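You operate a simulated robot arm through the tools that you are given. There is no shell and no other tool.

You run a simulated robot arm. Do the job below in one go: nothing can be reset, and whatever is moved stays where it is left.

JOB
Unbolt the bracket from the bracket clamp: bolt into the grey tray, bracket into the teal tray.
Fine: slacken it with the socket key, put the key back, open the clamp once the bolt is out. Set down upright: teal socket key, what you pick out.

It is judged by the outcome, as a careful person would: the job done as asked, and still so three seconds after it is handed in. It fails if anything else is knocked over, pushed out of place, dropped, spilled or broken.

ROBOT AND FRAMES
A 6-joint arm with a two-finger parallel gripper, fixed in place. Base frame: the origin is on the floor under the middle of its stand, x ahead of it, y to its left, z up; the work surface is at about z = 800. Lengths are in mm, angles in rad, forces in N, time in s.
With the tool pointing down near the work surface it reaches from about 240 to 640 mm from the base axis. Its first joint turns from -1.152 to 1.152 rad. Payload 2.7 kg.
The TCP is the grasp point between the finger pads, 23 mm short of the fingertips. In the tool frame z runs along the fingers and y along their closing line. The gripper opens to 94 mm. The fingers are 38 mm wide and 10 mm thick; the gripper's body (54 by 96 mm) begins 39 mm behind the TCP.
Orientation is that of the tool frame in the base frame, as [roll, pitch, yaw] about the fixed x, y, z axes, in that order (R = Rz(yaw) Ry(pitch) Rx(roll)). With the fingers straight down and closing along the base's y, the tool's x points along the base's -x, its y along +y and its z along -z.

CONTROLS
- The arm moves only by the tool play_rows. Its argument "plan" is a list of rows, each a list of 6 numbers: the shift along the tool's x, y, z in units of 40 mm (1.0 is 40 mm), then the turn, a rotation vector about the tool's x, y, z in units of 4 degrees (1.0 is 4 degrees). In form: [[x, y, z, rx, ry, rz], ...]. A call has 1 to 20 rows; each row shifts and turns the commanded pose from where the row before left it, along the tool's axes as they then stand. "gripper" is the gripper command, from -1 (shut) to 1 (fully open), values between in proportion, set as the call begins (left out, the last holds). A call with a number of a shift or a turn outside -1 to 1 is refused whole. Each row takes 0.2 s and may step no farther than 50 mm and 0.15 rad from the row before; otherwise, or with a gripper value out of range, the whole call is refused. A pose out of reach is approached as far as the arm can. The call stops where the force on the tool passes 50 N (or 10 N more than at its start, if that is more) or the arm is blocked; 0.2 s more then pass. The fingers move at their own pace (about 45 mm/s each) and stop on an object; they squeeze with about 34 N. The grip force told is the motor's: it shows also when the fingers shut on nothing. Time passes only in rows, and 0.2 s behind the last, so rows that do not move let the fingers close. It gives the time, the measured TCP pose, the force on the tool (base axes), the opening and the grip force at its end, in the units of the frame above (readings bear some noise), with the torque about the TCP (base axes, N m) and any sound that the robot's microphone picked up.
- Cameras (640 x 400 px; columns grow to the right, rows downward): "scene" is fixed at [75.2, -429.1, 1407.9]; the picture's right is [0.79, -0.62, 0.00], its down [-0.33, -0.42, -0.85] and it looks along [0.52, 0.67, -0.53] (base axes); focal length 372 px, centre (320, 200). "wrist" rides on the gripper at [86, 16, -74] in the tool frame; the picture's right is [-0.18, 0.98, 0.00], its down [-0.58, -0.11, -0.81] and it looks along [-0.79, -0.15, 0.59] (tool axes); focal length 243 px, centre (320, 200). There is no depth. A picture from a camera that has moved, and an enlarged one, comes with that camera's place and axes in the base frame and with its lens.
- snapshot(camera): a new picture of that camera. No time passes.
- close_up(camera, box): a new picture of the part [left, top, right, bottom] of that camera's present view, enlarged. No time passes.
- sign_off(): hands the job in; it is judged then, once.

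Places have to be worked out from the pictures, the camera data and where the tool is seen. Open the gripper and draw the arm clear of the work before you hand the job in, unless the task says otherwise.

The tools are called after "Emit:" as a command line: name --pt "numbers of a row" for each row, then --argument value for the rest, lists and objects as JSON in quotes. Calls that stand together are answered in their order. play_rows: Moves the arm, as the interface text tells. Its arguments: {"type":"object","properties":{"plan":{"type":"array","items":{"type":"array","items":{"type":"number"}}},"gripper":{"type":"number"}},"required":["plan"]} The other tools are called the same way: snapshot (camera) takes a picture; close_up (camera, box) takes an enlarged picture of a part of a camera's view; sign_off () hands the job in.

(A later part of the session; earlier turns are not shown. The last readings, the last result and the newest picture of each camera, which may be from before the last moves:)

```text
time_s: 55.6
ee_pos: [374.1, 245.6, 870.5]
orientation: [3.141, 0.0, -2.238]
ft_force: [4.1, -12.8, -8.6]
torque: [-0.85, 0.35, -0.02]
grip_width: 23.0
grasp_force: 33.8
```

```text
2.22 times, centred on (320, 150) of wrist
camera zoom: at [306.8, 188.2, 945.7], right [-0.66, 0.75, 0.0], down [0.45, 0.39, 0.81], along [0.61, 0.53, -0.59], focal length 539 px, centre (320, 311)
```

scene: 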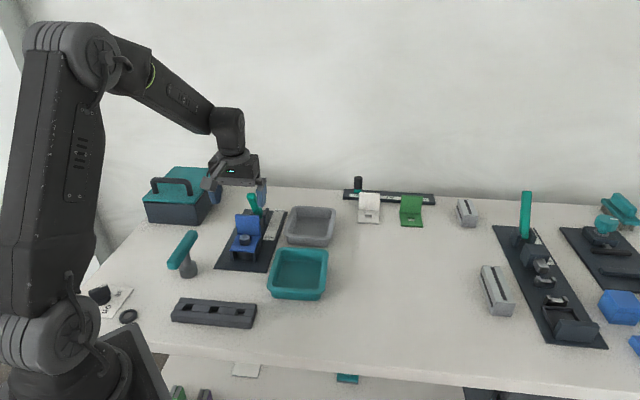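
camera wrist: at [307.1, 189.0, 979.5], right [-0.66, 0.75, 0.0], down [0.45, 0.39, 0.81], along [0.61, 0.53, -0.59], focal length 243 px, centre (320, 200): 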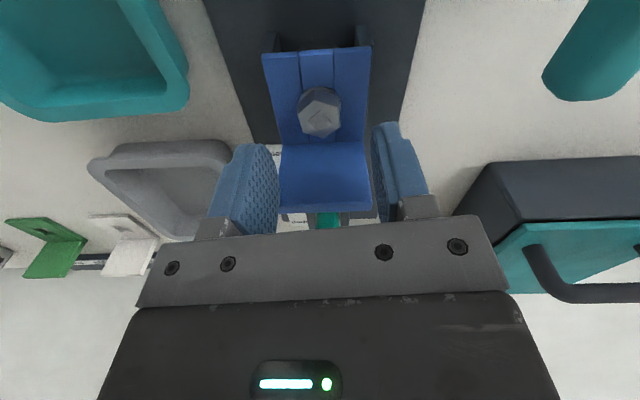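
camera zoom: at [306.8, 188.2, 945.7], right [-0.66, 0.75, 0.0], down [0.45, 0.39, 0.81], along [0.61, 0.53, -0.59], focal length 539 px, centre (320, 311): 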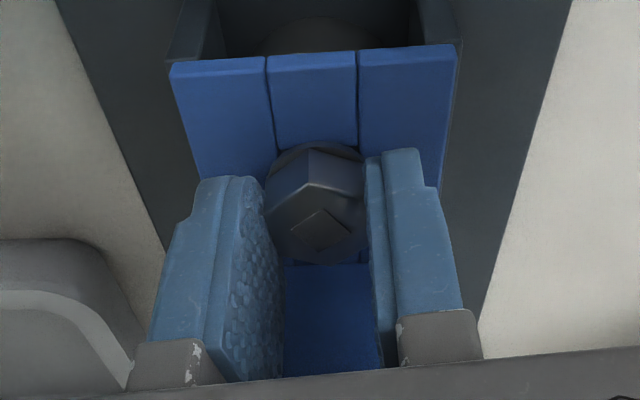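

The readings look transient; I wait a moment and read again before turning.

Emit:
play_rows --pt "0 0 0 0 0 0" --pt "0 0 0 0 0 0" --pt "0 0 0 0 0 0"

Emit:
close_up --camera "scene" --box '[225, 192, 285, 252]'

Emit:
snapshot --camera "wrist"

```text
time_s: 56.4
ee_pos: [373.8, 246.8, 870.7]
orientation: [3.141, 0.001, -2.24]
ft_force: [3.4, -16.5, -4.3]
torque: [-0.68, 0.22, 0.02]
grip_width: 23.0
grasp_force: 34.0
```

```text
6.67 times, centred on (255, 222) of scene
camera zoom: at [75.3, -429.5, 1407.8], right [0.79, -0.62, 0.0], down [-0.33, -0.42, -0.85], along [0.52, 0.67, -0.53], focal length 2481 px, centre (753, 53)
```

zoom: 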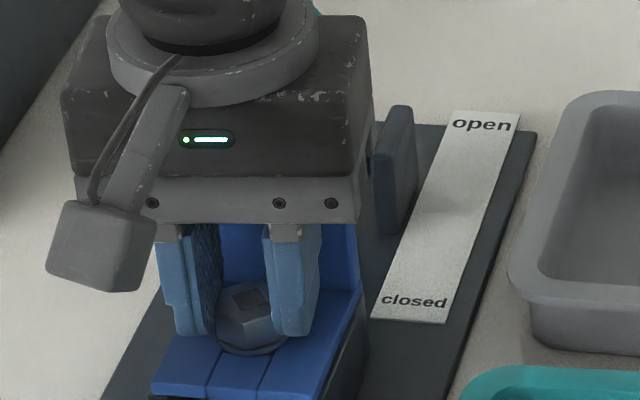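

```text
taken
camera wrist: at [306.8, 188.1, 945.5], right [-0.66, 0.75, 0.0], down [0.45, 0.39, 0.81], along [0.61, 0.53, -0.59], focal length 243 px, centre (320, 200)
```

wrist: 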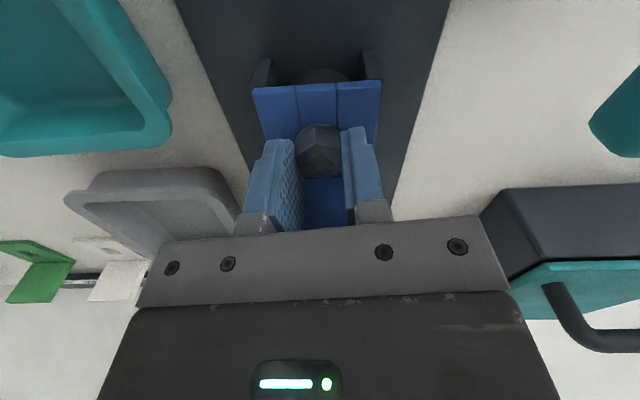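

The grip carries a side load of ~17 N toward -y, so I shift ~0.6 mm that way, then rotate 40° counter-clockwise holding the bolt.

Emit:
play_rows --pt "0.01 -0.011 0 0 0 0" --pt "0 0 0 0 0 -1" --pt "0 0 0 0 0 -1" --pt "0 0 0 0 0 -1" --pt "0 0 0 0 0 -1" --pt "0 0 0 0 0 -1" --pt "0 0 0 0 0 0"

Emit:
close_up --camera "wrist" --box '[230, 60, 410, 240]'

Emit:
close_up --camera "scene" --box '[225, 192, 285, 252]'

```text
time_s: 58.0
ee_pos: [374.1, 246.0, 870.8]
orientation: [3.141, 0.0, -1.888]
ft_force: [1.3, -17.4, 3.9]
torque: [-0.54, 0.05, -0.05]
grip_width: 23.1
grasp_force: 33.8
```

```text
2.22 times, centred on (320, 150) of wrist
camera zoom: at [331.0, 168.7, 945.4], right [-0.88, 0.48, 0.0], down [0.29, 0.52, 0.81], along [0.39, 0.71, -0.59], focal length 539 px, centre (320, 311)
```

zoom: 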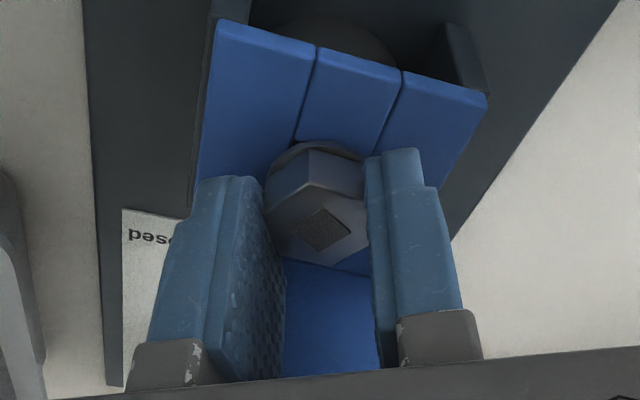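

```text
6.67 times, centred on (255, 222) of scene
camera zoom: at [75.1, -429.5, 1407.7], right [0.79, -0.62, 0.0], down [-0.33, -0.42, -0.85], along [0.52, 0.67, -0.53], focal length 2481 px, centre (753, 53)
```

zoom: 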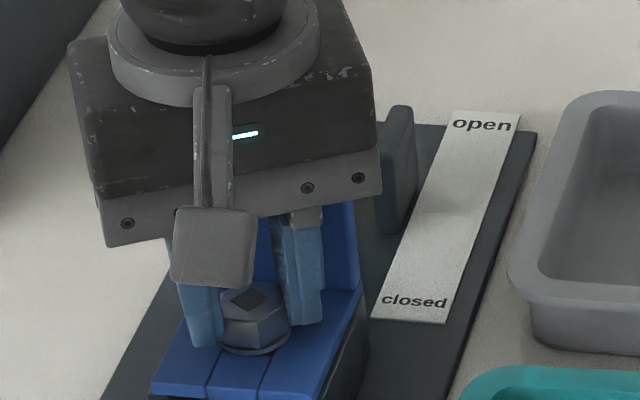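

The bolt turns freely in the grip (torque ~0.05), with only a side load. I shift 1 mm toward -y to unload it, rest, and read.

Emit:
play_rows --pt "0.024 -0.008 0 0 0 0" --pt "0 0 0 0 0 0" --pt "0 0 0 0 0 0"

```text
time_s: 58.8
ee_pos: [373.1, 245.2, 871.8]
orientation: [3.142, 0.005, -1.888]
ft_force: [-0.9, 2.0, -0.4]
torque: [-0.37, 0.17, 0.0]
grip_width: 23.0
grasp_force: 34.5
```

Side load is gone (~2 N). Now I try lifting 3 mm gently again.

Emit:
play_rows --pt "0 0 -0.025 0 0 0" --pt "0 0 -0.025 0 0 0" --pt "0 0 -0.025 0 0 0" --pt "0 0 0 0 0 0"

Emit:
close_up --camera "wrist" --box '[230, 60, 410, 240]'

Emit:
close_up --camera "scene" --box '[225, 192, 285, 252]'

```text
time_s: 59.8
ee_pos: [373.9, 244.8, 872.1]
orientation: [3.139, -0.002, -1.888]
ft_force: [3.0, 6.8, -21.5]
torque: [0.16, -0.08, 0.01]
grip_width: 23.0
grasp_force: 33.1
```

```text
2.22 times, centred on (320, 150) of wrist
camera zoom: at [331.0, 168.5, 947.6], right [-0.88, 0.48, 0.0], down [0.29, 0.52, 0.81], along [0.39, 0.71, -0.59], focal length 539 px, centre (320, 311)
```

zoom: 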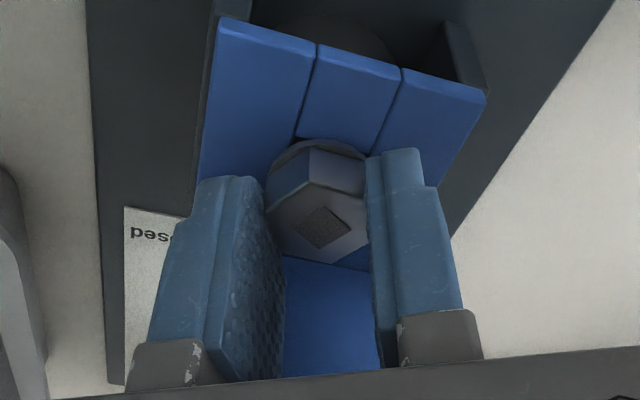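

```text
6.67 times, centred on (255, 222) of scene
camera zoom: at [75.5, -428.8, 1408.0], right [0.79, -0.62, 0.0], down [-0.33, -0.42, -0.85], along [0.52, 0.67, -0.53], focal length 2481 px, centre (753, 53)
```

zoom: 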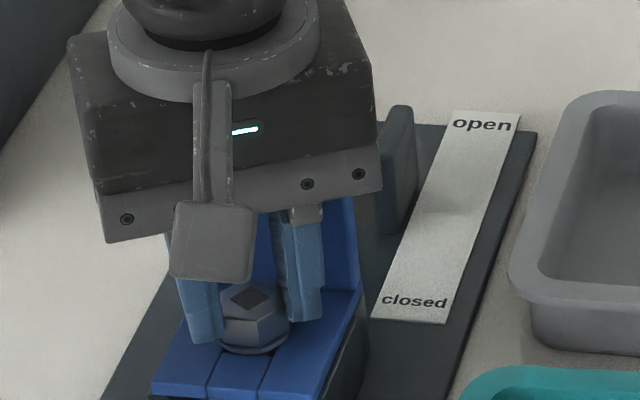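

About 21 N of pull with little movement. I wait to see whether the bolt creeps upward under this tension.

Emit:
play_rows --pt "0 0 0 0 0 0" --pt "0 0 0 0 0 0" --pt "0 0 0 0 0 0" --pt "0 0 0 0 0 0" --pt "0 0 0 0 0 0"

Emit:
close_up --camera "wrist" --box '[230, 60, 410, 240]'

Emit:
close_up --camera "scene" --box '[238, 215, 272, 245]'

```text
time_s: 61.0
ee_pos: [374.3, 245.8, 874.0]
orientation: [3.14, -0.001, -1.89]
ft_force: [-1.2, 3.6, -22.0]
torque: [0.02, 0.06, -0.01]
grip_width: 23.1
grasp_force: 33.9
```

```text
2.22 times, centred on (320, 150) of wrist
camera zoom: at [331.0, 168.4, 947.8], right [-0.88, 0.48, 0.0], down [0.29, 0.52, 0.81], along [0.39, 0.71, -0.59], focal length 539 px, centre (320, 311)
```

zoom: 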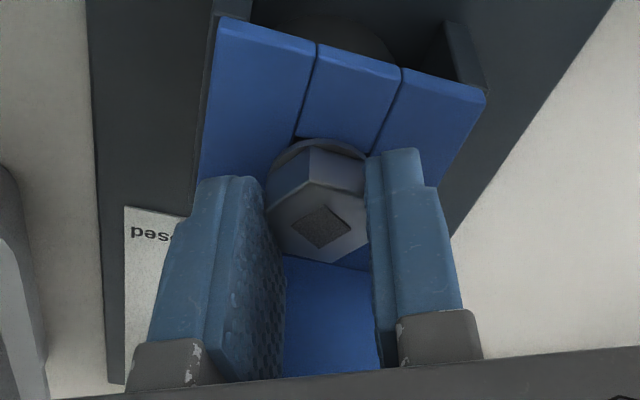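

```text
13.33 times, centred on (255, 230) of scene
camera zoom: at [75.4, -428.9, 1408.0], right [0.79, -0.62, 0.0], down [-0.33, -0.42, -0.85], along [0.52, 0.67, -0.53], focal length 4962 px, centre (1187, -200)
```

zoom: 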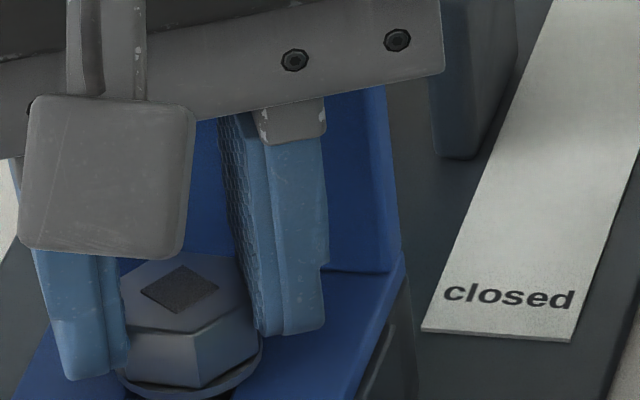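

The bolt holds at 22 N with no creep. Keeping this light tension, I unscrew 40° further counter-clockwise to see whether it climbs.

Emit:
play_rows --pt "0 0 0 0 0 -1" --pt "0 0 0 0 0 -1" --pt "0 0 0 0 0 -1" --pt "0 0 0 0 0 -1" --pt "0 0 0 0 0 -1" --pt "0 0 0 0 0 -1" --pt "0 0 0 0 0 -1" --pt "0 0 0 0 0 -1" --pt "0 0 0 0 0 -1" --pt "0 0 0 0 0 -1" --pt "0 0 0 0 0 0"

Emit:
close_up --camera "wrist" --box '[230, 60, 410, 240]'

Emit:
close_up --camera "scene" --box '[238, 215, 272, 245]'

```text
time_s: 63.4
ee_pos: [375.3, 247.1, 874.1]
orientation: [-3.139, 0.001, -1.192]
ft_force: [18.3, 4.8, -16.9]
torque: [0.01, -0.41, -0.02]
grip_width: 23.0
grasp_force: 34.0
```

```text
2.22 times, centred on (320, 150) of wrist
camera zoom: at [391.2, 158.7, 948.4], right [-0.98, -0.19, 0.0], down [-0.12, 0.58, 0.81], along [-0.15, 0.79, -0.59], focal length 539 px, centre (320, 311)
```

zoom: 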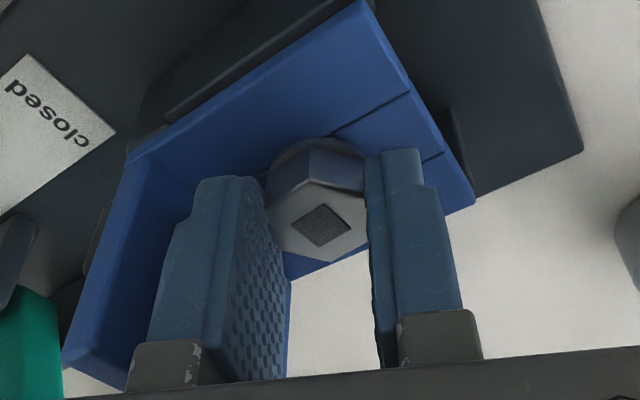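

```text
13.33 times, centred on (255, 230) of scene
camera zoom: at [75.8, -428.9, 1407.9], right [0.79, -0.62, 0.0], down [-0.33, -0.42, -0.85], along [0.52, 0.67, -0.53], focal length 4962 px, centre (1187, -200)
```

zoom: 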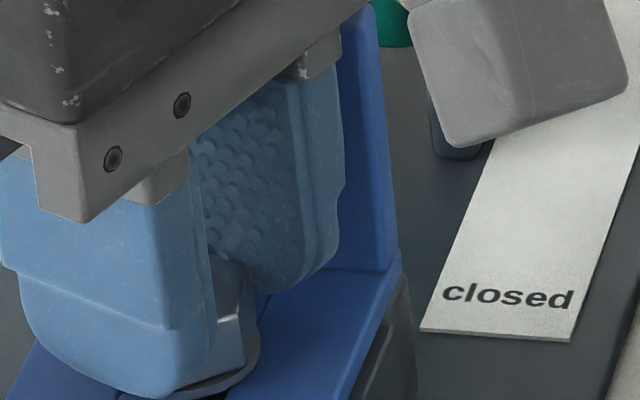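

The grip rose ~0.6 mm while turning 40° and tension eased, which suggests the thread is letting it climb. I unload the side force and unscrew another 72°.

Emit:
play_rows --pt "0.002 -0.024 0 0 0 0" --pt "0 0 0 0 0 -1" --pt "0 0 0 0 0 -1" --pt "0 0 0 0 0 -1" --pt "0 0 0 0 0 -1" --pt "0 0 0 0 0 -1" --pt "0 0 0 0 0 -1" --pt "0 0 0 0 0 -1" --pt "0 0 0 0 0 -1" --pt "0 0 0 0 0 -1" --pt "0 0 0 0 0 -1" --pt "0 0 0 0 0 -1" --pt "0 0 0 0 0 -1" --pt "0 0 0 0 0 -1" --pt "0 0 0 0 0 -1" --pt "0 0 0 0 0 -1" --pt "0 0 0 0 0 -1" --pt "0 0 0 0 0 -1" --pt "0 0 0 0 0 -1" --pt "0 0 0 0 0 0"

Emit:
close_up --camera "wrist" --box '[230, 60, 410, 240]'

Emit:
close_up --camera "scene" --box '[225, 192, 285, 252]'

```text
time_s: 67.6
ee_pos: [376.7, 247.2, 874.7]
orientation: [-3.137, -0.005, 0.069]
ft_force: [10.5, 19.4, 3.6]
torque: [0.42, 0.16, -0.03]
grip_width: 23.4
grasp_force: 34.2
```

```text
2.22 times, centred on (320, 150) of wrist
camera zoom: at [462.3, 236.2, 949.3], right [-0.12, -0.99, -0.01], down [-0.59, 0.07, 0.8], along [-0.8, 0.1, -0.59], focal length 539 px, centre (320, 311)
```

zoom: 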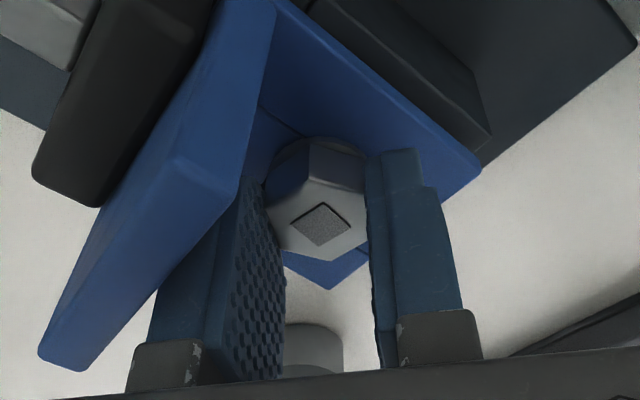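

```text
6.67 times, centred on (255, 222) of scene
camera zoom: at [75.4, -428.7, 1408.0], right [0.79, -0.62, 0.0], down [-0.33, -0.42, -0.85], along [0.52, 0.67, -0.53], focal length 2481 px, centre (753, 53)
```

zoom: 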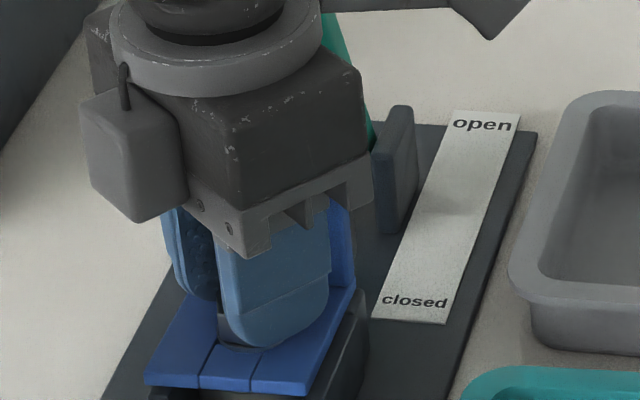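

The grip rose another ~0.9 mm and the pull turned into a slight push, so the bolt is climbing on its thread. The bracket seems slightly shifted in the picture though, so I compare it with the earlier framing.

Emit:
close_up --camera "scene" --box '[225, 182, 285, 252]'

Emit:
close_up --camera "scene" --box '[225, 180, 295, 275]'

Emit:
snapshot --camera "wrist"

```text
5.71 times, centred on (255, 217) of scene
camera zoom: at [75.4, -428.7, 1408.0], right [0.79, -0.62, 0.0], down [-0.33, -0.42, -0.85], along [0.52, 0.67, -0.53], focal length 2126 px, centre (691, 103)
```

zoom: 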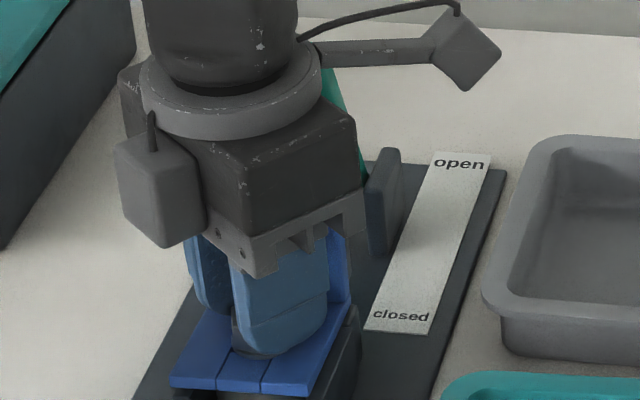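

```text
4.21 times, centred on (260, 228) of scene
camera zoom: at [75.4, -428.7, 1408.0], right [0.79, -0.62, 0.0], down [-0.33, -0.42, -0.85], along [0.52, 0.67, -0.53], focal length 1567 px, centre (573, 84)
```

zoom: 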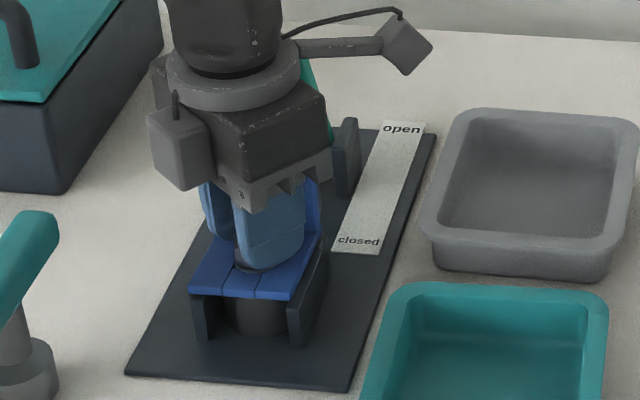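

```text
taken
camera wrist: at [462.3, 236.2, 949.3], right [-0.12, -0.99, -0.01], down [-0.59, 0.07, 0.8], along [-0.8, 0.1, -0.59], focal length 243 px, centre (320, 200)
```

wrist: 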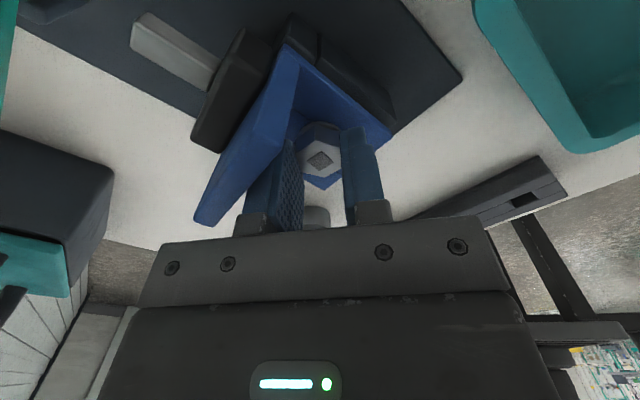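

Compared with the first pictures the bracket's near edge has come up ~4 mm together with the bolt: side load is jamming the bolt in the bracket's hole. I put it back down: re-centre (-2.4 mm in x) and lower ~4.5 mm until it seats.

Emit:
play_rows --pt "-0.03 0 0.02 0 0 0" --pt "-0.03 0 0.025 0 0 0" --pt "0 0 0.025 0 0 0" --pt "0 0 0.025 0 0 0" --pt "0 0 0 0 0 0"

Emit:
close_up --camera "scene" --box '[225, 180, 295, 275]'

Emit:
snapshot --camera "wrist"

```text
time_s: 68.8
ee_pos: [373.5, 247.5, 872.0]
orientation: [-3.136, -0.006, 0.063]
ft_force: [11.1, 9.1, 20.7]
torque: [0.22, -0.31, 0.01]
grip_width: 23.2
grasp_force: 33.7
```

```text
4.21 times, centred on (260, 228) of scene
camera zoom: at [75.2, -429.1, 1407.9], right [0.79, -0.62, 0.0], down [-0.33, -0.42, -0.85], along [0.52, 0.67, -0.53], focal length 1567 px, centre (573, 84)
```

zoom: 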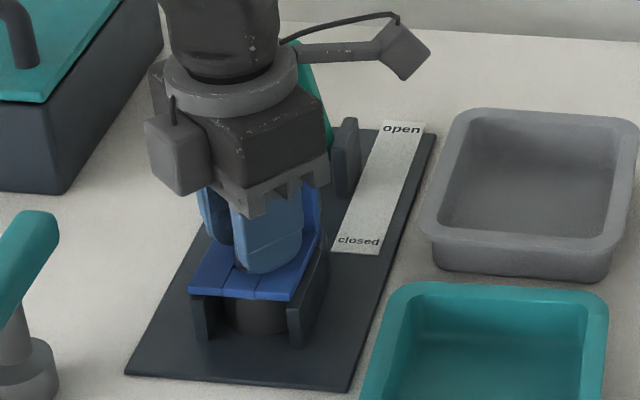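

```text
taken
camera wrist: at [460.5, 235.8, 946.8], right [-0.12, -0.99, -0.01], down [-0.59, 0.07, 0.8], along [-0.8, 0.1, -0.6], focal length 243 px, centre (320, 200)
```

wrist: 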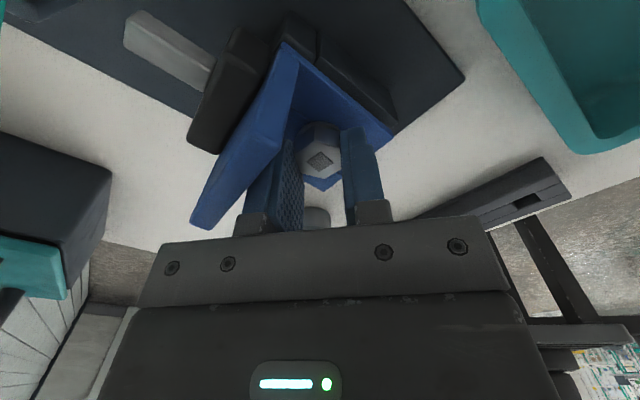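

The fingers' corners come within a hair of the upright plate at this yaw, so opening here would push the bracket. I rotate 41° further to yaw 45°, where the fingers sit on the free sides, raising 1 mm to unload.

Emit:
play_rows --pt "0 0 -0.02 0 0 0" --pt "0 0 0 0 0 -1" --pt "0 0 0 0 0 -1" --pt "0 0 0 0 0 -1" --pt "0 0 0 0 0 -1" --pt "0 0 0 0 0 -1" --pt "0 0 0 0 0 -1" --pt "0 0 0 0 0 -1" --pt "0 0 0 0 0 -1" --pt "0 0 0 0 0 -1" --pt "0 0 0 0 0 -1" --pt "0 0 0 0 0 -0.25" --pt "0 0 0 0 0 0"

Emit:
snapshot --camera "wrist"

Emit:
close_up --camera "scene" --box '[225, 180, 295, 275]'

```text
time_s: 70.8
ee_pos: [372.3, 246.6, 870.4]
orientation: [3.121, -0.007, 0.596]
ft_force: [5.4, -6.5, 1.4]
torque: [-0.19, -0.08, -0.06]
grip_width: 23.2
grasp_force: 33.8
out of reach, approached as far as the arm can: row 9
stopped in row 9: the force on the tool passed its limit at 61 N (the readings are from after the stop); the commanded pose is now the measured one
```

```text
taken
camera wrist: at [451.2, 282.1, 946.4], right [0.4, -0.92, 0.02], down [-0.56, -0.23, 0.8], along [-0.73, -0.33, -0.6], focal length 243 px, centre (320, 200)
```

wrist: 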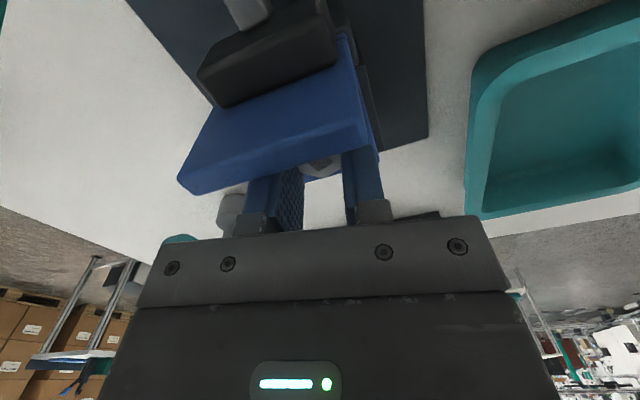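

```text
4.21 times, centred on (260, 228) of scene
camera zoom: at [75.3, -429.3, 1407.8], right [0.79, -0.62, 0.0], down [-0.33, -0.42, -0.85], along [0.52, 0.67, -0.53], focal length 1567 px, centre (573, 84)
```

zoom: 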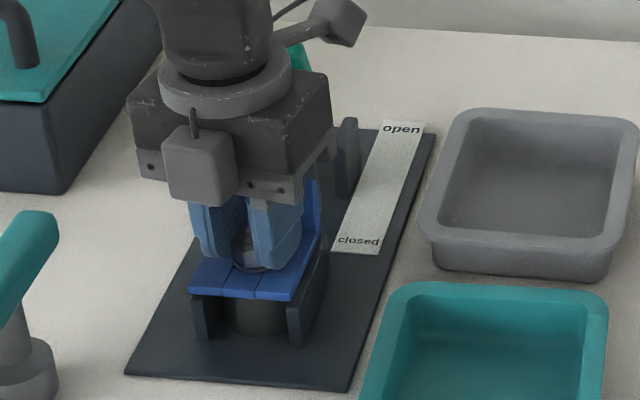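

The wrist hit its turning limit near yaw 34°. The fingers are on free sides here, so I open to ~45 mm, raise clear and inspect the bolt and bracket.

Emit:
play_rows --pt "0 0 0 0 0 0" --pt "0 0 0 0 0 0" --pt "0 0 0 0 0 0" --gripper -0.04

Emit:
play_rows --pt "0 0 -0.3 0 0 0" --pt "0 0 -0.6 0 0 0" --pt "0 0 -0.8 0 0 0" --pt "0 0 -0.8 0 0 0" --pt "0 0 0 0 0 0"

Emit:
snapshot --camera "wrist"

Emit:
close_up --camera "scene" --box '[225, 180, 295, 275]'

```text
time_s: 71.6
ee_pos: [372.3, 246.2, 870.0]
orientation: [3.122, -0.006, 0.597]
ft_force: [0.8, -0.4, 0.4]
torque: [0.0, -0.01, 0.01]
grip_width: 45.2
grasp_force: 0.0
```

```text
time_s: 72.8
ee_pos: [370.0, 248.4, 970.8]
orientation: [3.122, -0.007, 0.597]
ft_force: [0.6, -0.1, 0.7]
torque: [0.0, -0.01, 0.02]
grip_width: 45.2
grasp_force: 0.0
```

```text
taken
camera wrist: at [448.7, 283.8, 1045.7], right [0.4, -0.92, 0.02], down [-0.56, -0.22, 0.8], along [-0.73, -0.33, -0.6], focal length 243 px, centre (320, 200)
```

wrist: 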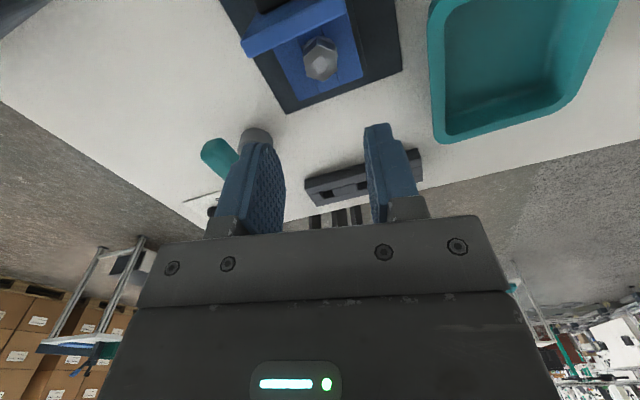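

```text
4.21 times, centred on (260, 228) of scene
camera zoom: at [75.1, -429.1, 1407.9], right [0.79, -0.62, 0.0], down [-0.33, -0.42, -0.85], along [0.52, 0.67, -0.53], focal length 1567 px, centre (573, 84)
```

zoom: 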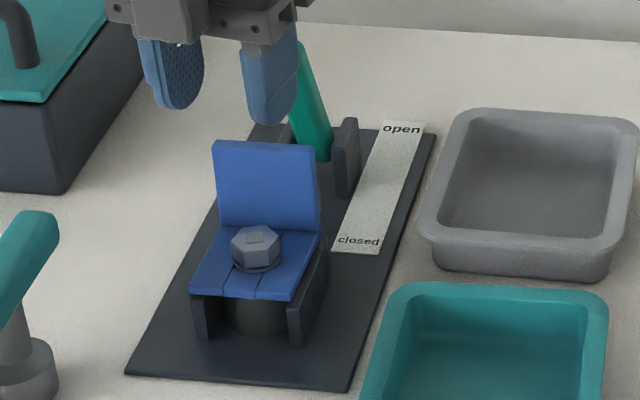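

I zoom in on the bracket and bolt from both cameras to see whether the bracket is tilted or lifted.

Emit:
close_up --camera "scene" --box '[225, 210, 270, 270]'

Emit:
close_up --camera "wrist" --box '[220, 0, 420, 130]'

```text
6.67 times, centred on (248, 240) of scene
camera zoom: at [75.1, -429.1, 1407.9], right [0.79, -0.62, 0.0], down [-0.33, -0.42, -0.85], along [0.52, 0.67, -0.53], focal length 2481 px, centre (803, -67)
```

zoom: 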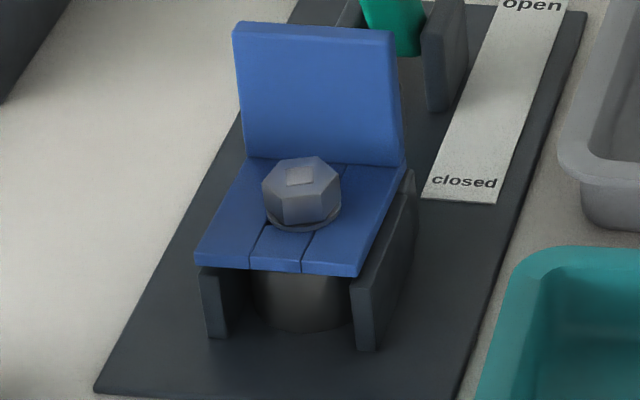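

```text
3.08 times, centred on (320, 65) of wrist
camera zoom: at [448.7, 283.8, 1045.7], right [0.4, -0.92, 0.02], down [-0.56, -0.22, 0.8], along [-0.73, -0.33, -0.6], focal length 746 px, centre (320, 615)
```

zoom: 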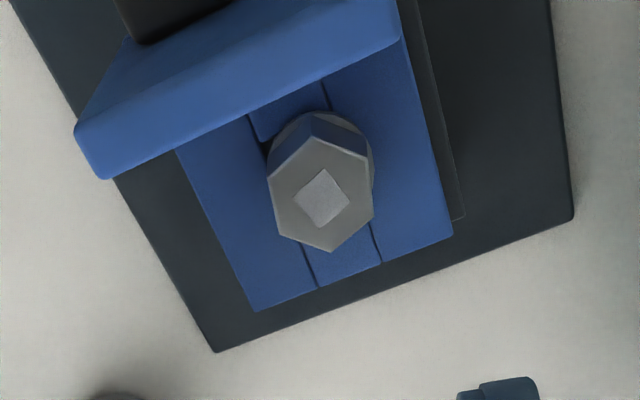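

The bracket appears a few millimetres up and to the left, with the bolt off-centre in its hole. I want a side view: level the tool, move to the +w side and turn the camera to look across the bracket.

Emit:
play_rows --pt "0 0 0 0.28 -0.1 0" --pt "0.128 0.642 0 0 0 0" --pt "0.128 0.642 0 0 0 0" --pt "0.128 0.642 0 0 0 0" --pt "0 0 0 0 0 1" --pt "0 0 0 0 0 1" --pt "0 0 0 0 0 1" --pt "0 0 0 0 0 1" --pt "0 0 0 0 0 1" --pt "0 0 0 0 0 1" --pt "0 0 0 0 0 1" --pt "0 0 0 0 0 1" --pt "0 0 0 0 0 1" --pt "0 0 0 0 0 1" --pt "0 0 0 0 0 1" --pt "0 0 0 0 0 1" --pt "0 0 0 0 0 1" --pt "0 0 0 0 0 1" --pt "0 0 0 0 0 1" --pt "0 0 0 0 0 1"

Emit:
play_rows --pt "0 0 0 0 0 1" --pt "0 0 0 0 0 1" --pt "0 0 0 0 0 1" --pt "0 0 0 0 0 0.75" --pt "0 0 0.7 0 0 0" --pt "0 0 0.7 0 0 0" --pt "0 0 0.6 0 0 0" --pt "0 0 0 0 0 0"

Emit:
snapshot --camera "wrist"

Emit:
close_up --camera "scene" --box '[225, 160, 305, 270]'

```text
time_s: 77.0
ee_pos: [378.6, 248.6, 966.8]
orientation: [-3.14, 0.002, -0.521]
ft_force: [-0.5, 0.1, -0.2]
torque: [-0.02, -0.04, -0.01]
grip_width: 45.1
grasp_force: 0.0
out of reach, approached as far as the arm can: row 1, 2, 3, 4
```

```text
time_s: 78.5
ee_pos: [380.8, 250.9, 919.0]
orientation: [-3.124, -0.003, -0.78]
ft_force: [-8.5, -6.2, 13.6]
torque: [0.33, 0.05, 0.25]
grip_width: 40.3
grasp_force: 0.0
stopped in row 7: the force on the tool passed its limit at 67 N (the readings are from after the stop); the commanded pose is now the measured one
```

```text
taken
camera wrist: at [428.3, 177.9, 992.9], right [-0.82, -0.57, -0.02], down [-0.35, 0.48, 0.81], along [-0.45, 0.67, -0.59], focal length 243 px, centre (320, 200)
```

wrist: 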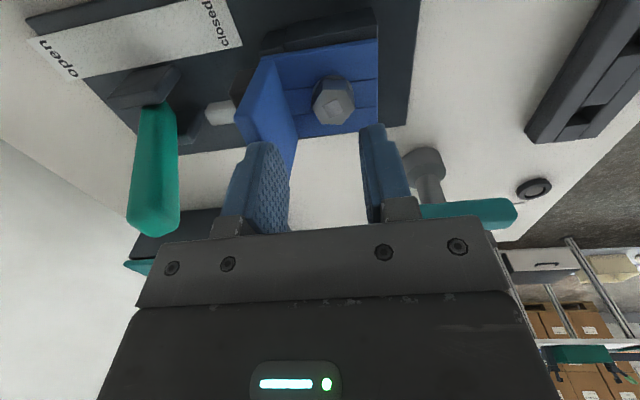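

```text
3.64 times, centred on (265, 215) of scene
camera zoom: at [74.7, -429.4, 1407.8], right [0.79, -0.62, 0.0], down [-0.33, -0.42, -0.85], along [0.52, 0.67, -0.53], focal length 1353 px, centre (520, 146)
```

zoom: 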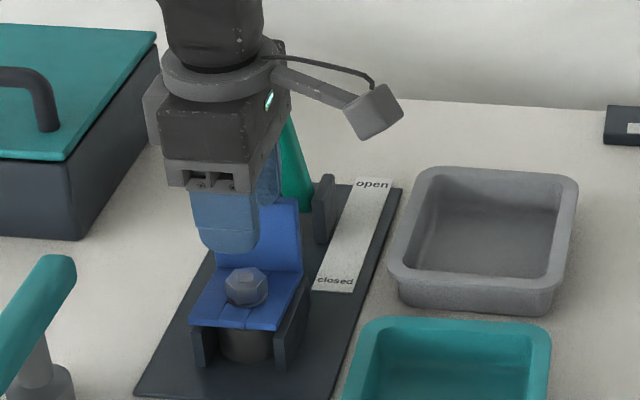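

My sideways move had been blocked by the wrist limit, so a finger came down on top of the bracket's plate and the arm stopped. I go straight back up and check for damage.

Emit:
play_rows --pt "0 0 -0.2 0 0 0" --pt "0 0 -0.5 0 0 0" --pt "0 0 -0.7 0 0 0"

Emit:
snapshot --camera "wrist"

Emit:
close_up --camera "scene" --box '[225, 210, 270, 270]'

Emit:
close_up --camera "scene" --box '[225, 180, 295, 275]'

```text
time_s: 79.3
ee_pos: [381.3, 251.7, 972.8]
orientation: [-3.125, -0.002, -0.782]
ft_force: [0.4, 0.0, 0.1]
torque: [0.0, -0.05, 0.0]
grip_width: 45.0
grasp_force: 0.0
```

```text
taken
camera wrist: at [428.9, 178.4, 1048.0], right [-0.82, -0.57, -0.02], down [-0.35, 0.48, 0.81], along [-0.45, 0.67, -0.59], focal length 243 px, centre (320, 200)
```

wrist: 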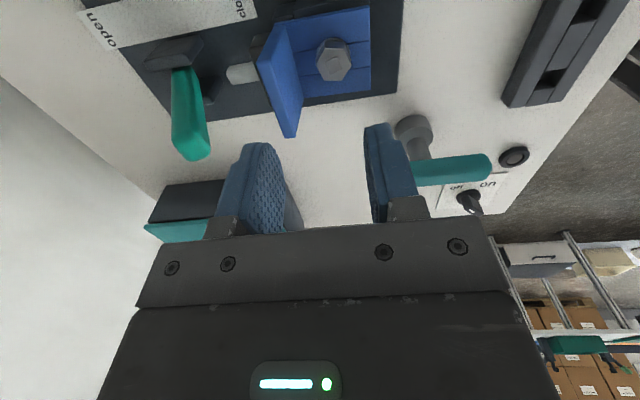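

```text
6.67 times, centred on (248, 240) of scene
camera zoom: at [75.2, -429.1, 1407.9], right [0.79, -0.62, 0.0], down [-0.33, -0.42, -0.85], along [0.52, 0.67, -0.53], focal length 2481 px, centre (803, -67)
```

zoom: 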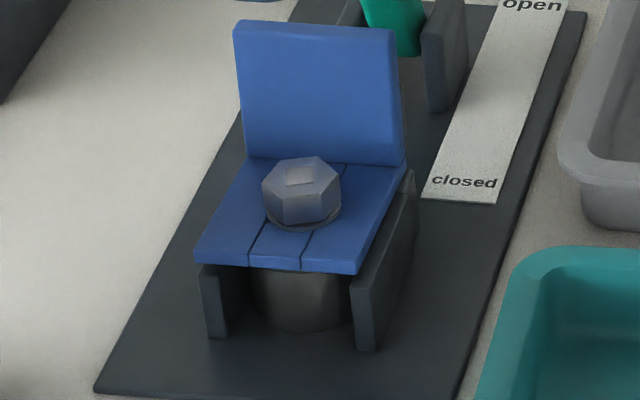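

```text
4.21 times, centred on (260, 228) of scene
camera zoom: at [75.2, -429.1, 1407.9], right [0.79, -0.62, 0.0], down [-0.33, -0.42, -0.85], along [0.52, 0.67, -0.53], focal length 1567 px, centre (573, 84)
```

zoom: 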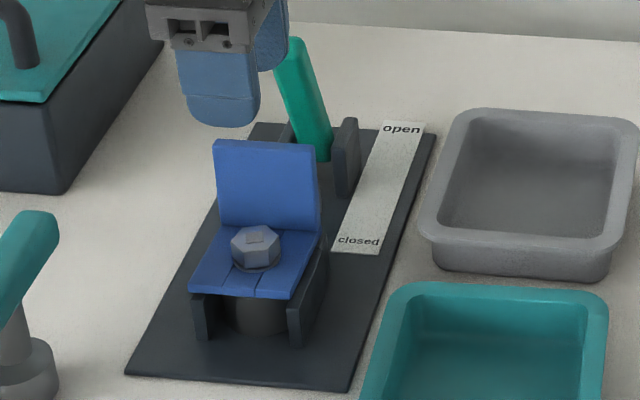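

The bracket looks unchanged by that contact. I zoom the side view from the wrist camera to understand the clamp, bolt and hole.

Emit:
close_up --camera "wrist" --box '[220, 0, 400, 140]'

Emit:
close_up --camera "wrist" --box '[295, 20, 385, 110]'

```text
2.86 times, centred on (310, 70) of wrist
camera zoom: at [428.9, 178.4, 1048.0], right [-0.82, -0.57, -0.02], down [-0.35, 0.48, 0.81], along [-0.45, 0.67, -0.59], focal length 693 px, centre (349, 571)
```

zoom: 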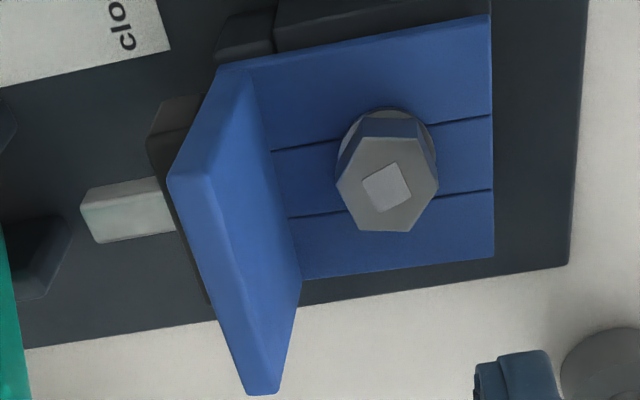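

```text
4.44 times, centred on (340, 65) of wrist
camera zoom: at [428.9, 178.4, 1048.0], right [-0.82, -0.57, -0.02], down [-0.35, 0.48, 0.81], along [-0.45, 0.67, -0.59], focal length 1078 px, centre (231, 800)
```

zoom: 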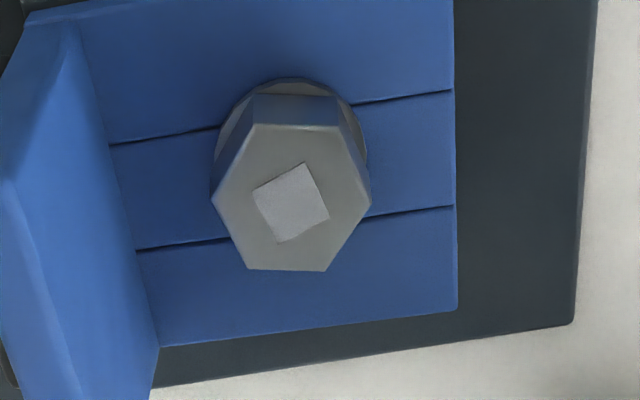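

The clamp is a rod with a jaw pressing the back of the upright plate; the bracket has shifted ~4 mm sideways relative to the bolt. To compare heights with the earlier picture I level the tool and return to the same camera pose as before (yaw -135° above the bolt).

Emit:
play_rows --pt "0 0 0 -0.24 0 0" --pt "0 0 0 0 0 1" --pt "0 0 0 0 0 1" --pt "0 0 0 0 0 1" --pt "0 0 0 0 0 1" --pt "0 0 0 0 0 1" --pt "0 0 0 0 0 1" --pt "0 0 0 0 0 1" --pt "0 0 0 0 0 1" --pt "0 0 0 0 0 1" --pt "0 0 0 0 0 1" --pt "0 0 0 0 0 1" --pt "0 0 0 0 0 1" --pt "0 0 0 0 0 1" --pt "0 0 0 0 0 1" --pt "0 0 0 0 0 1" --pt "0 0 0 0 0 1" --pt "0 0 0 0 0 1" --pt "0 0 0 0 0 1" --pt "0 0 0 0 0 1"

Emit:
play_rows --pt "0 0 0 0 0 1" --pt "0 0 0 0 0 1" --pt "0 0 0 0 0 1" --pt "0 0 0 0 0 0.55" --pt "0 0 0 0 0 0"

Emit:
snapshot --camera "wrist"

```text
time_s: 83.5
ee_pos: [379.8, 250.4, 974.5]
orientation: [-3.139, 0.002, -2.109]
ft_force: [0.5, -0.1, 0.8]
torque: [0.0, 0.03, 0.01]
grip_width: 44.9
grasp_force: 0.0
```

```text
time_s: 84.7
ee_pos: [379.0, 252.6, 972.7]
orientation: [-3.139, 0.003, -2.356]
ft_force: [-0.5, 0.5, 0.1]
torque: [-0.01, 0.01, 0.06]
grip_width: 44.8
grasp_force: 0.1
```

```text
taken
camera wrist: at [306.2, 201.7, 1047.3], right [-0.56, 0.83, 0.0], down [0.49, 0.33, 0.81], along [0.67, 0.46, -0.59], focal length 243 px, centre (320, 200)
```

wrist: 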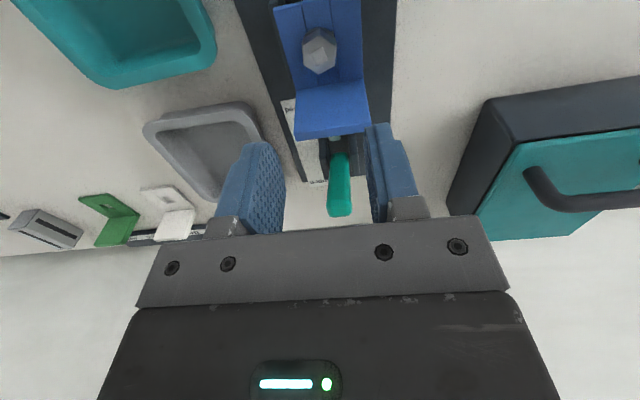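

I shift back 9 mm to replicate the earlier camera pose exactly.

Emit:
play_rows --pt "0.221 0.009 -0.07 0 0 0" --pt "0 0 0 0 0 0"

Emit:
close_up --camera "wrist" --box '[270, 20, 370, 140]'

Emit:
close_up --camera "wrist" --box '[260, 0, 400, 225]'

```text
time_s: 85.3
ee_pos: [371.9, 246.8, 975.4]
orientation: [-3.139, 0.006, -2.356]
ft_force: [-0.6, -0.3, 0.1]
torque: [-0.02, 0.03, 0.0]
grip_width: 45.2
grasp_force: 0.1
```

```text
3.33 times, centred on (320, 80) of wrist
camera zoom: at [298.9, 196.7, 1049.5], right [-0.57, 0.82, 0.0], down [0.48, 0.33, 0.81], along [0.67, 0.46, -0.59], focal length 809 px, centre (320, 600)
```

zoom: 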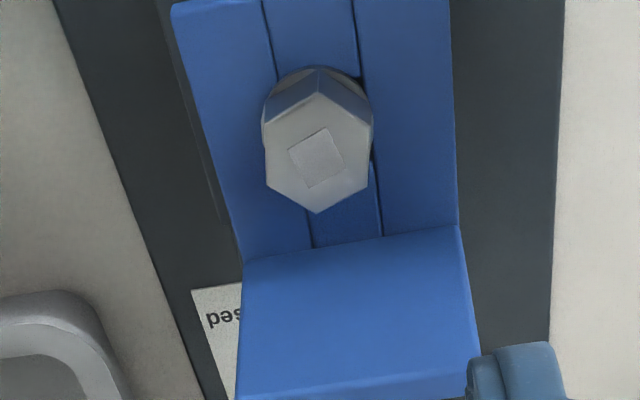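

```text
1.78 times, centred on (330, 112) of wrist
camera zoom: at [298.9, 196.7, 1049.5], right [-0.57, 0.82, 0.0], down [0.48, 0.33, 0.81], along [0.67, 0.46, -0.59], focal length 431 px, centre (302, 356)
```

zoom: 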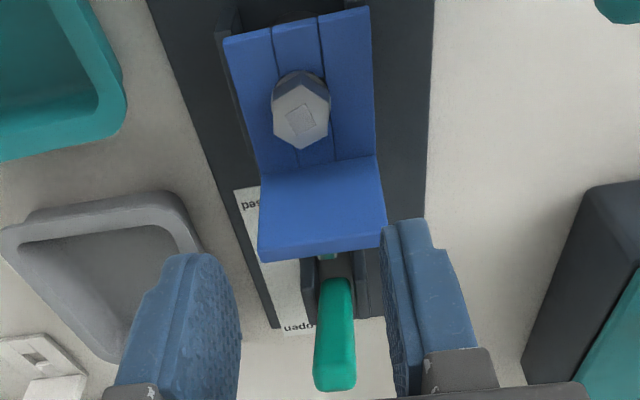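

The bolt head looks bigger than before, i.e. higher. I zoom in to measure it precisely.

Emit:
close_up --camera "wrist" --box '[297, 30, 347, 90]'

Emit:
close_up --camera "scene" --box '[235, 215, 265, 250]'

```text
6.67 times, centred on (322, 60) of wrist
camera zoom: at [298.9, 196.7, 1049.5], right [-0.57, 0.82, 0.0], down [0.48, 0.33, 0.81], along [0.67, 0.46, -0.59], focal length 1618 px, centre (307, 1133)
```

zoom: 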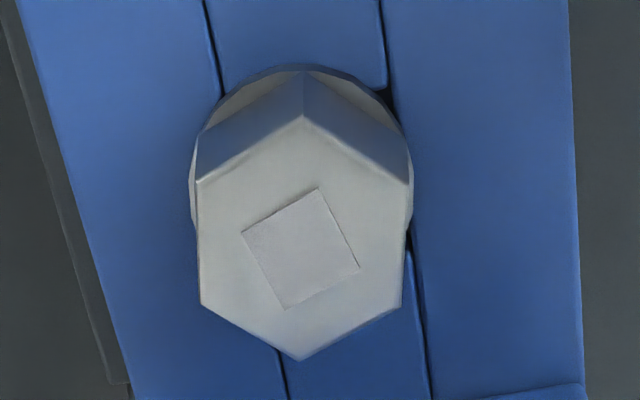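

```text
11.43 times, centred on (250, 232) of scene
camera zoom: at [75.2, -429.1, 1407.9], right [0.79, -0.62, 0.0], down [-0.33, -0.42, -0.85], along [0.52, 0.67, -0.53], focal length 4253 px, centre (1120, -171)
```

zoom: 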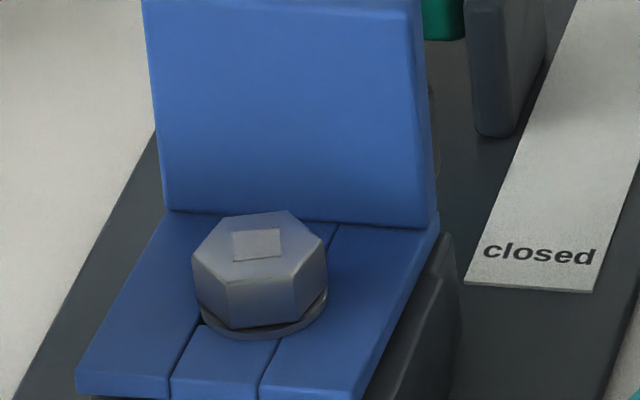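

The bolt top now reads z≈862.4 versus ~859 at the start and ~860.6 after the key: it climbs roughly 4 mm per turn, so it simply needs more unscrewing. Fingers barely clear the plate when turning, so I'll use the key again: first back over the key with the gripper fully open.

Emit:
play_rows --pt "0.488 0.716 0 0 0 0" --pt "0.488 0.716 0 0 0 0" --pt "0.488 0.716 0 0 0 0" --pt "0.488 0.716 0 0 0 0" --pt "0 0 0 0 0 0" --gripper 1

Emit:
snapshot --camera "wrist"

```text
time_s: 86.5
ee_pos: [236.1, 271.8, 975.5]
orientation: [3.141, 0.002, -2.355]
ft_force: [0.8, 2.0, -1.0]
torque: [0.02, 0.0, -0.02]
grip_width: 94.1
grasp_force: 0.0
```

```text
taken
camera wrist: at [162.1, 221.3, 1049.6], right [-0.57, 0.82, 0.0], down [0.48, 0.33, 0.81], along [0.67, 0.46, -0.59], focal length 243 px, centre (320, 200)
```

wrist: 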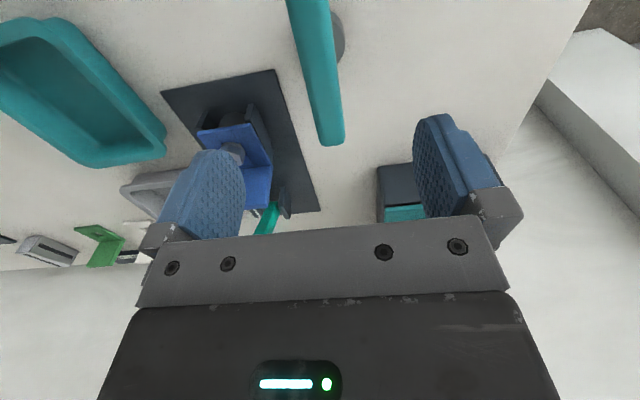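

Well placed above the key. I descend 91 mm around the bar and close.

Emit:
play_rows --pt "-0.01 0.005 0.8 0 0 0" --pt "-0.01 0.005 0.8 0 0 0" --pt "0 0 0.45 0 0 0" --pt "0 0 0.22 0 0 0" --pt "0 0 0 0 0 0"

Emit:
snapshot --camera "wrist"

Emit:
play_rows --pt "0 0 0 0 0 0" --pt "0 0 0 0 0 0" --pt "0 0 0 0 0 0" --pt "0 0 0 0 0 0" --pt "0 0 0 0 0 0" --pt "0 0 0 0 0 0" --pt "0 0 0 0 0 0" --gripper -1

Emit:
snapshot --camera "wrist"

```text
time_s: 87.7
ee_pos: [238.4, 271.9, 883.7]
orientation: [-3.139, 0.002, -2.355]
ft_force: [-1.0, -0.2, -1.4]
torque: [0.0, 0.0, -0.03]
grip_width: 94.2
grasp_force: 0.1
```

```text
taken
camera wrist: at [164.1, 221.7, 958.8], right [-0.57, 0.82, 0.0], down [0.48, 0.33, 0.81], along [0.67, 0.46, -0.59], focal length 243 px, centre (320, 200)
```

wrist: 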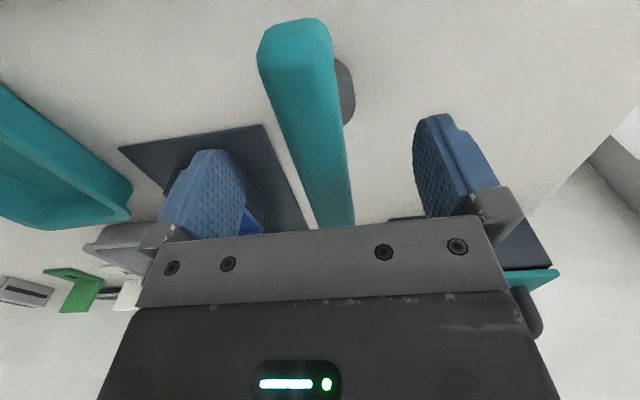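

```text
time_s: 89.3
ee_pos: [237.9, 272.1, 885.2]
orientation: [-3.139, 0.003, -2.356]
ft_force: [0.2, -0.2, -0.3]
torque: [0.0, -0.01, 0.0]
grip_width: 23.7
grasp_force: 34.1
```

```text
taken
camera wrist: at [164.1, 221.7, 958.9], right [-0.57, 0.82, 0.0], down [0.48, 0.33, 0.81], along [0.67, 0.46, -0.59], focal length 243 px, centre (320, 200)
```

wrist: 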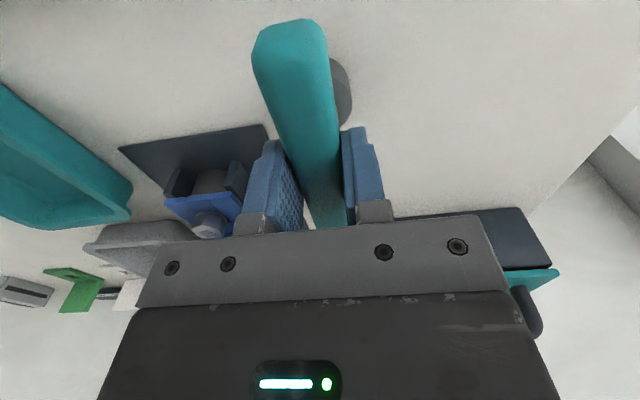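

Key gripped. I lift it 128 mm and carry it above the bolt again.

Emit:
play_rows --pt "0 0 -0.1 0 0 0" --pt "0 0 -0.3 0 0 0" --pt "0 0 -0.7 0 0 0" --pt "0 0 -0.7 0 0 0" --pt "0 0 -0.7 0 0 0" --pt "0 0 -0.7 0 0 0" --pt "-0.4975 -0.717 0 0 0 0" --pt "-0.4975 -0.717 0 0 0 0" --pt "-0.4975 -0.717 0 0 0 0" --pt "-0.4975 -0.717 0 0 0 0" --pt "0 0 0 0 0 0"

Emit:
snapshot --camera "wrist"

Emit:
close_up --camera "scene" --box '[200, 140, 290, 270]'

```text
time_s: 91.7
ee_pos: [374.6, 245.9, 1015.9]
orientation: [-3.14, 0.004, -2.356]
ft_force: [0.0, 0.5, -2.4]
torque: [0.01, -0.03, 0.01]
grip_width: 24.1
grasp_force: 33.9
```

```text
taken
camera wrist: at [301.1, 194.6, 1088.7], right [-0.57, 0.82, 0.0], down [0.48, 0.33, 0.81], along [0.67, 0.46, -0.59], focal length 243 px, centre (320, 200)
```

wrist: 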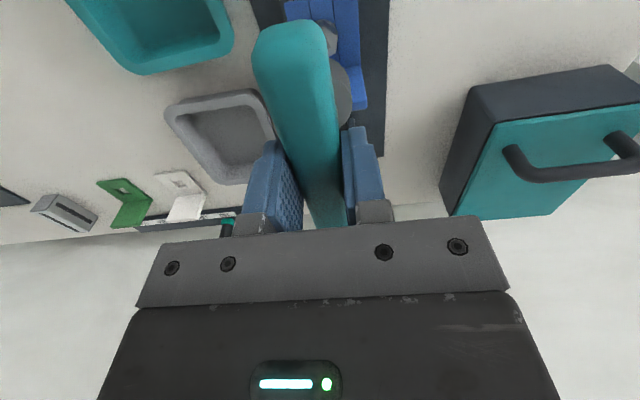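

```text
3.08 times, centred on (245, 205) of scene
camera zoom: at [75.2, -429.1, 1407.9], right [0.79, -0.62, 0.0], down [-0.33, -0.42, -0.85], along [0.52, 0.67, -0.53], focal length 1145 px, centre (551, 185)
```

zoom: 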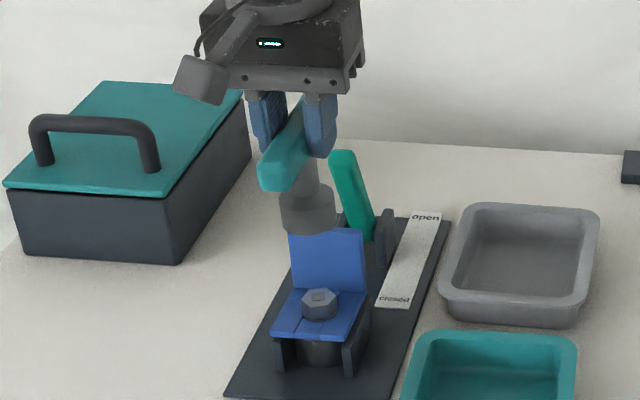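

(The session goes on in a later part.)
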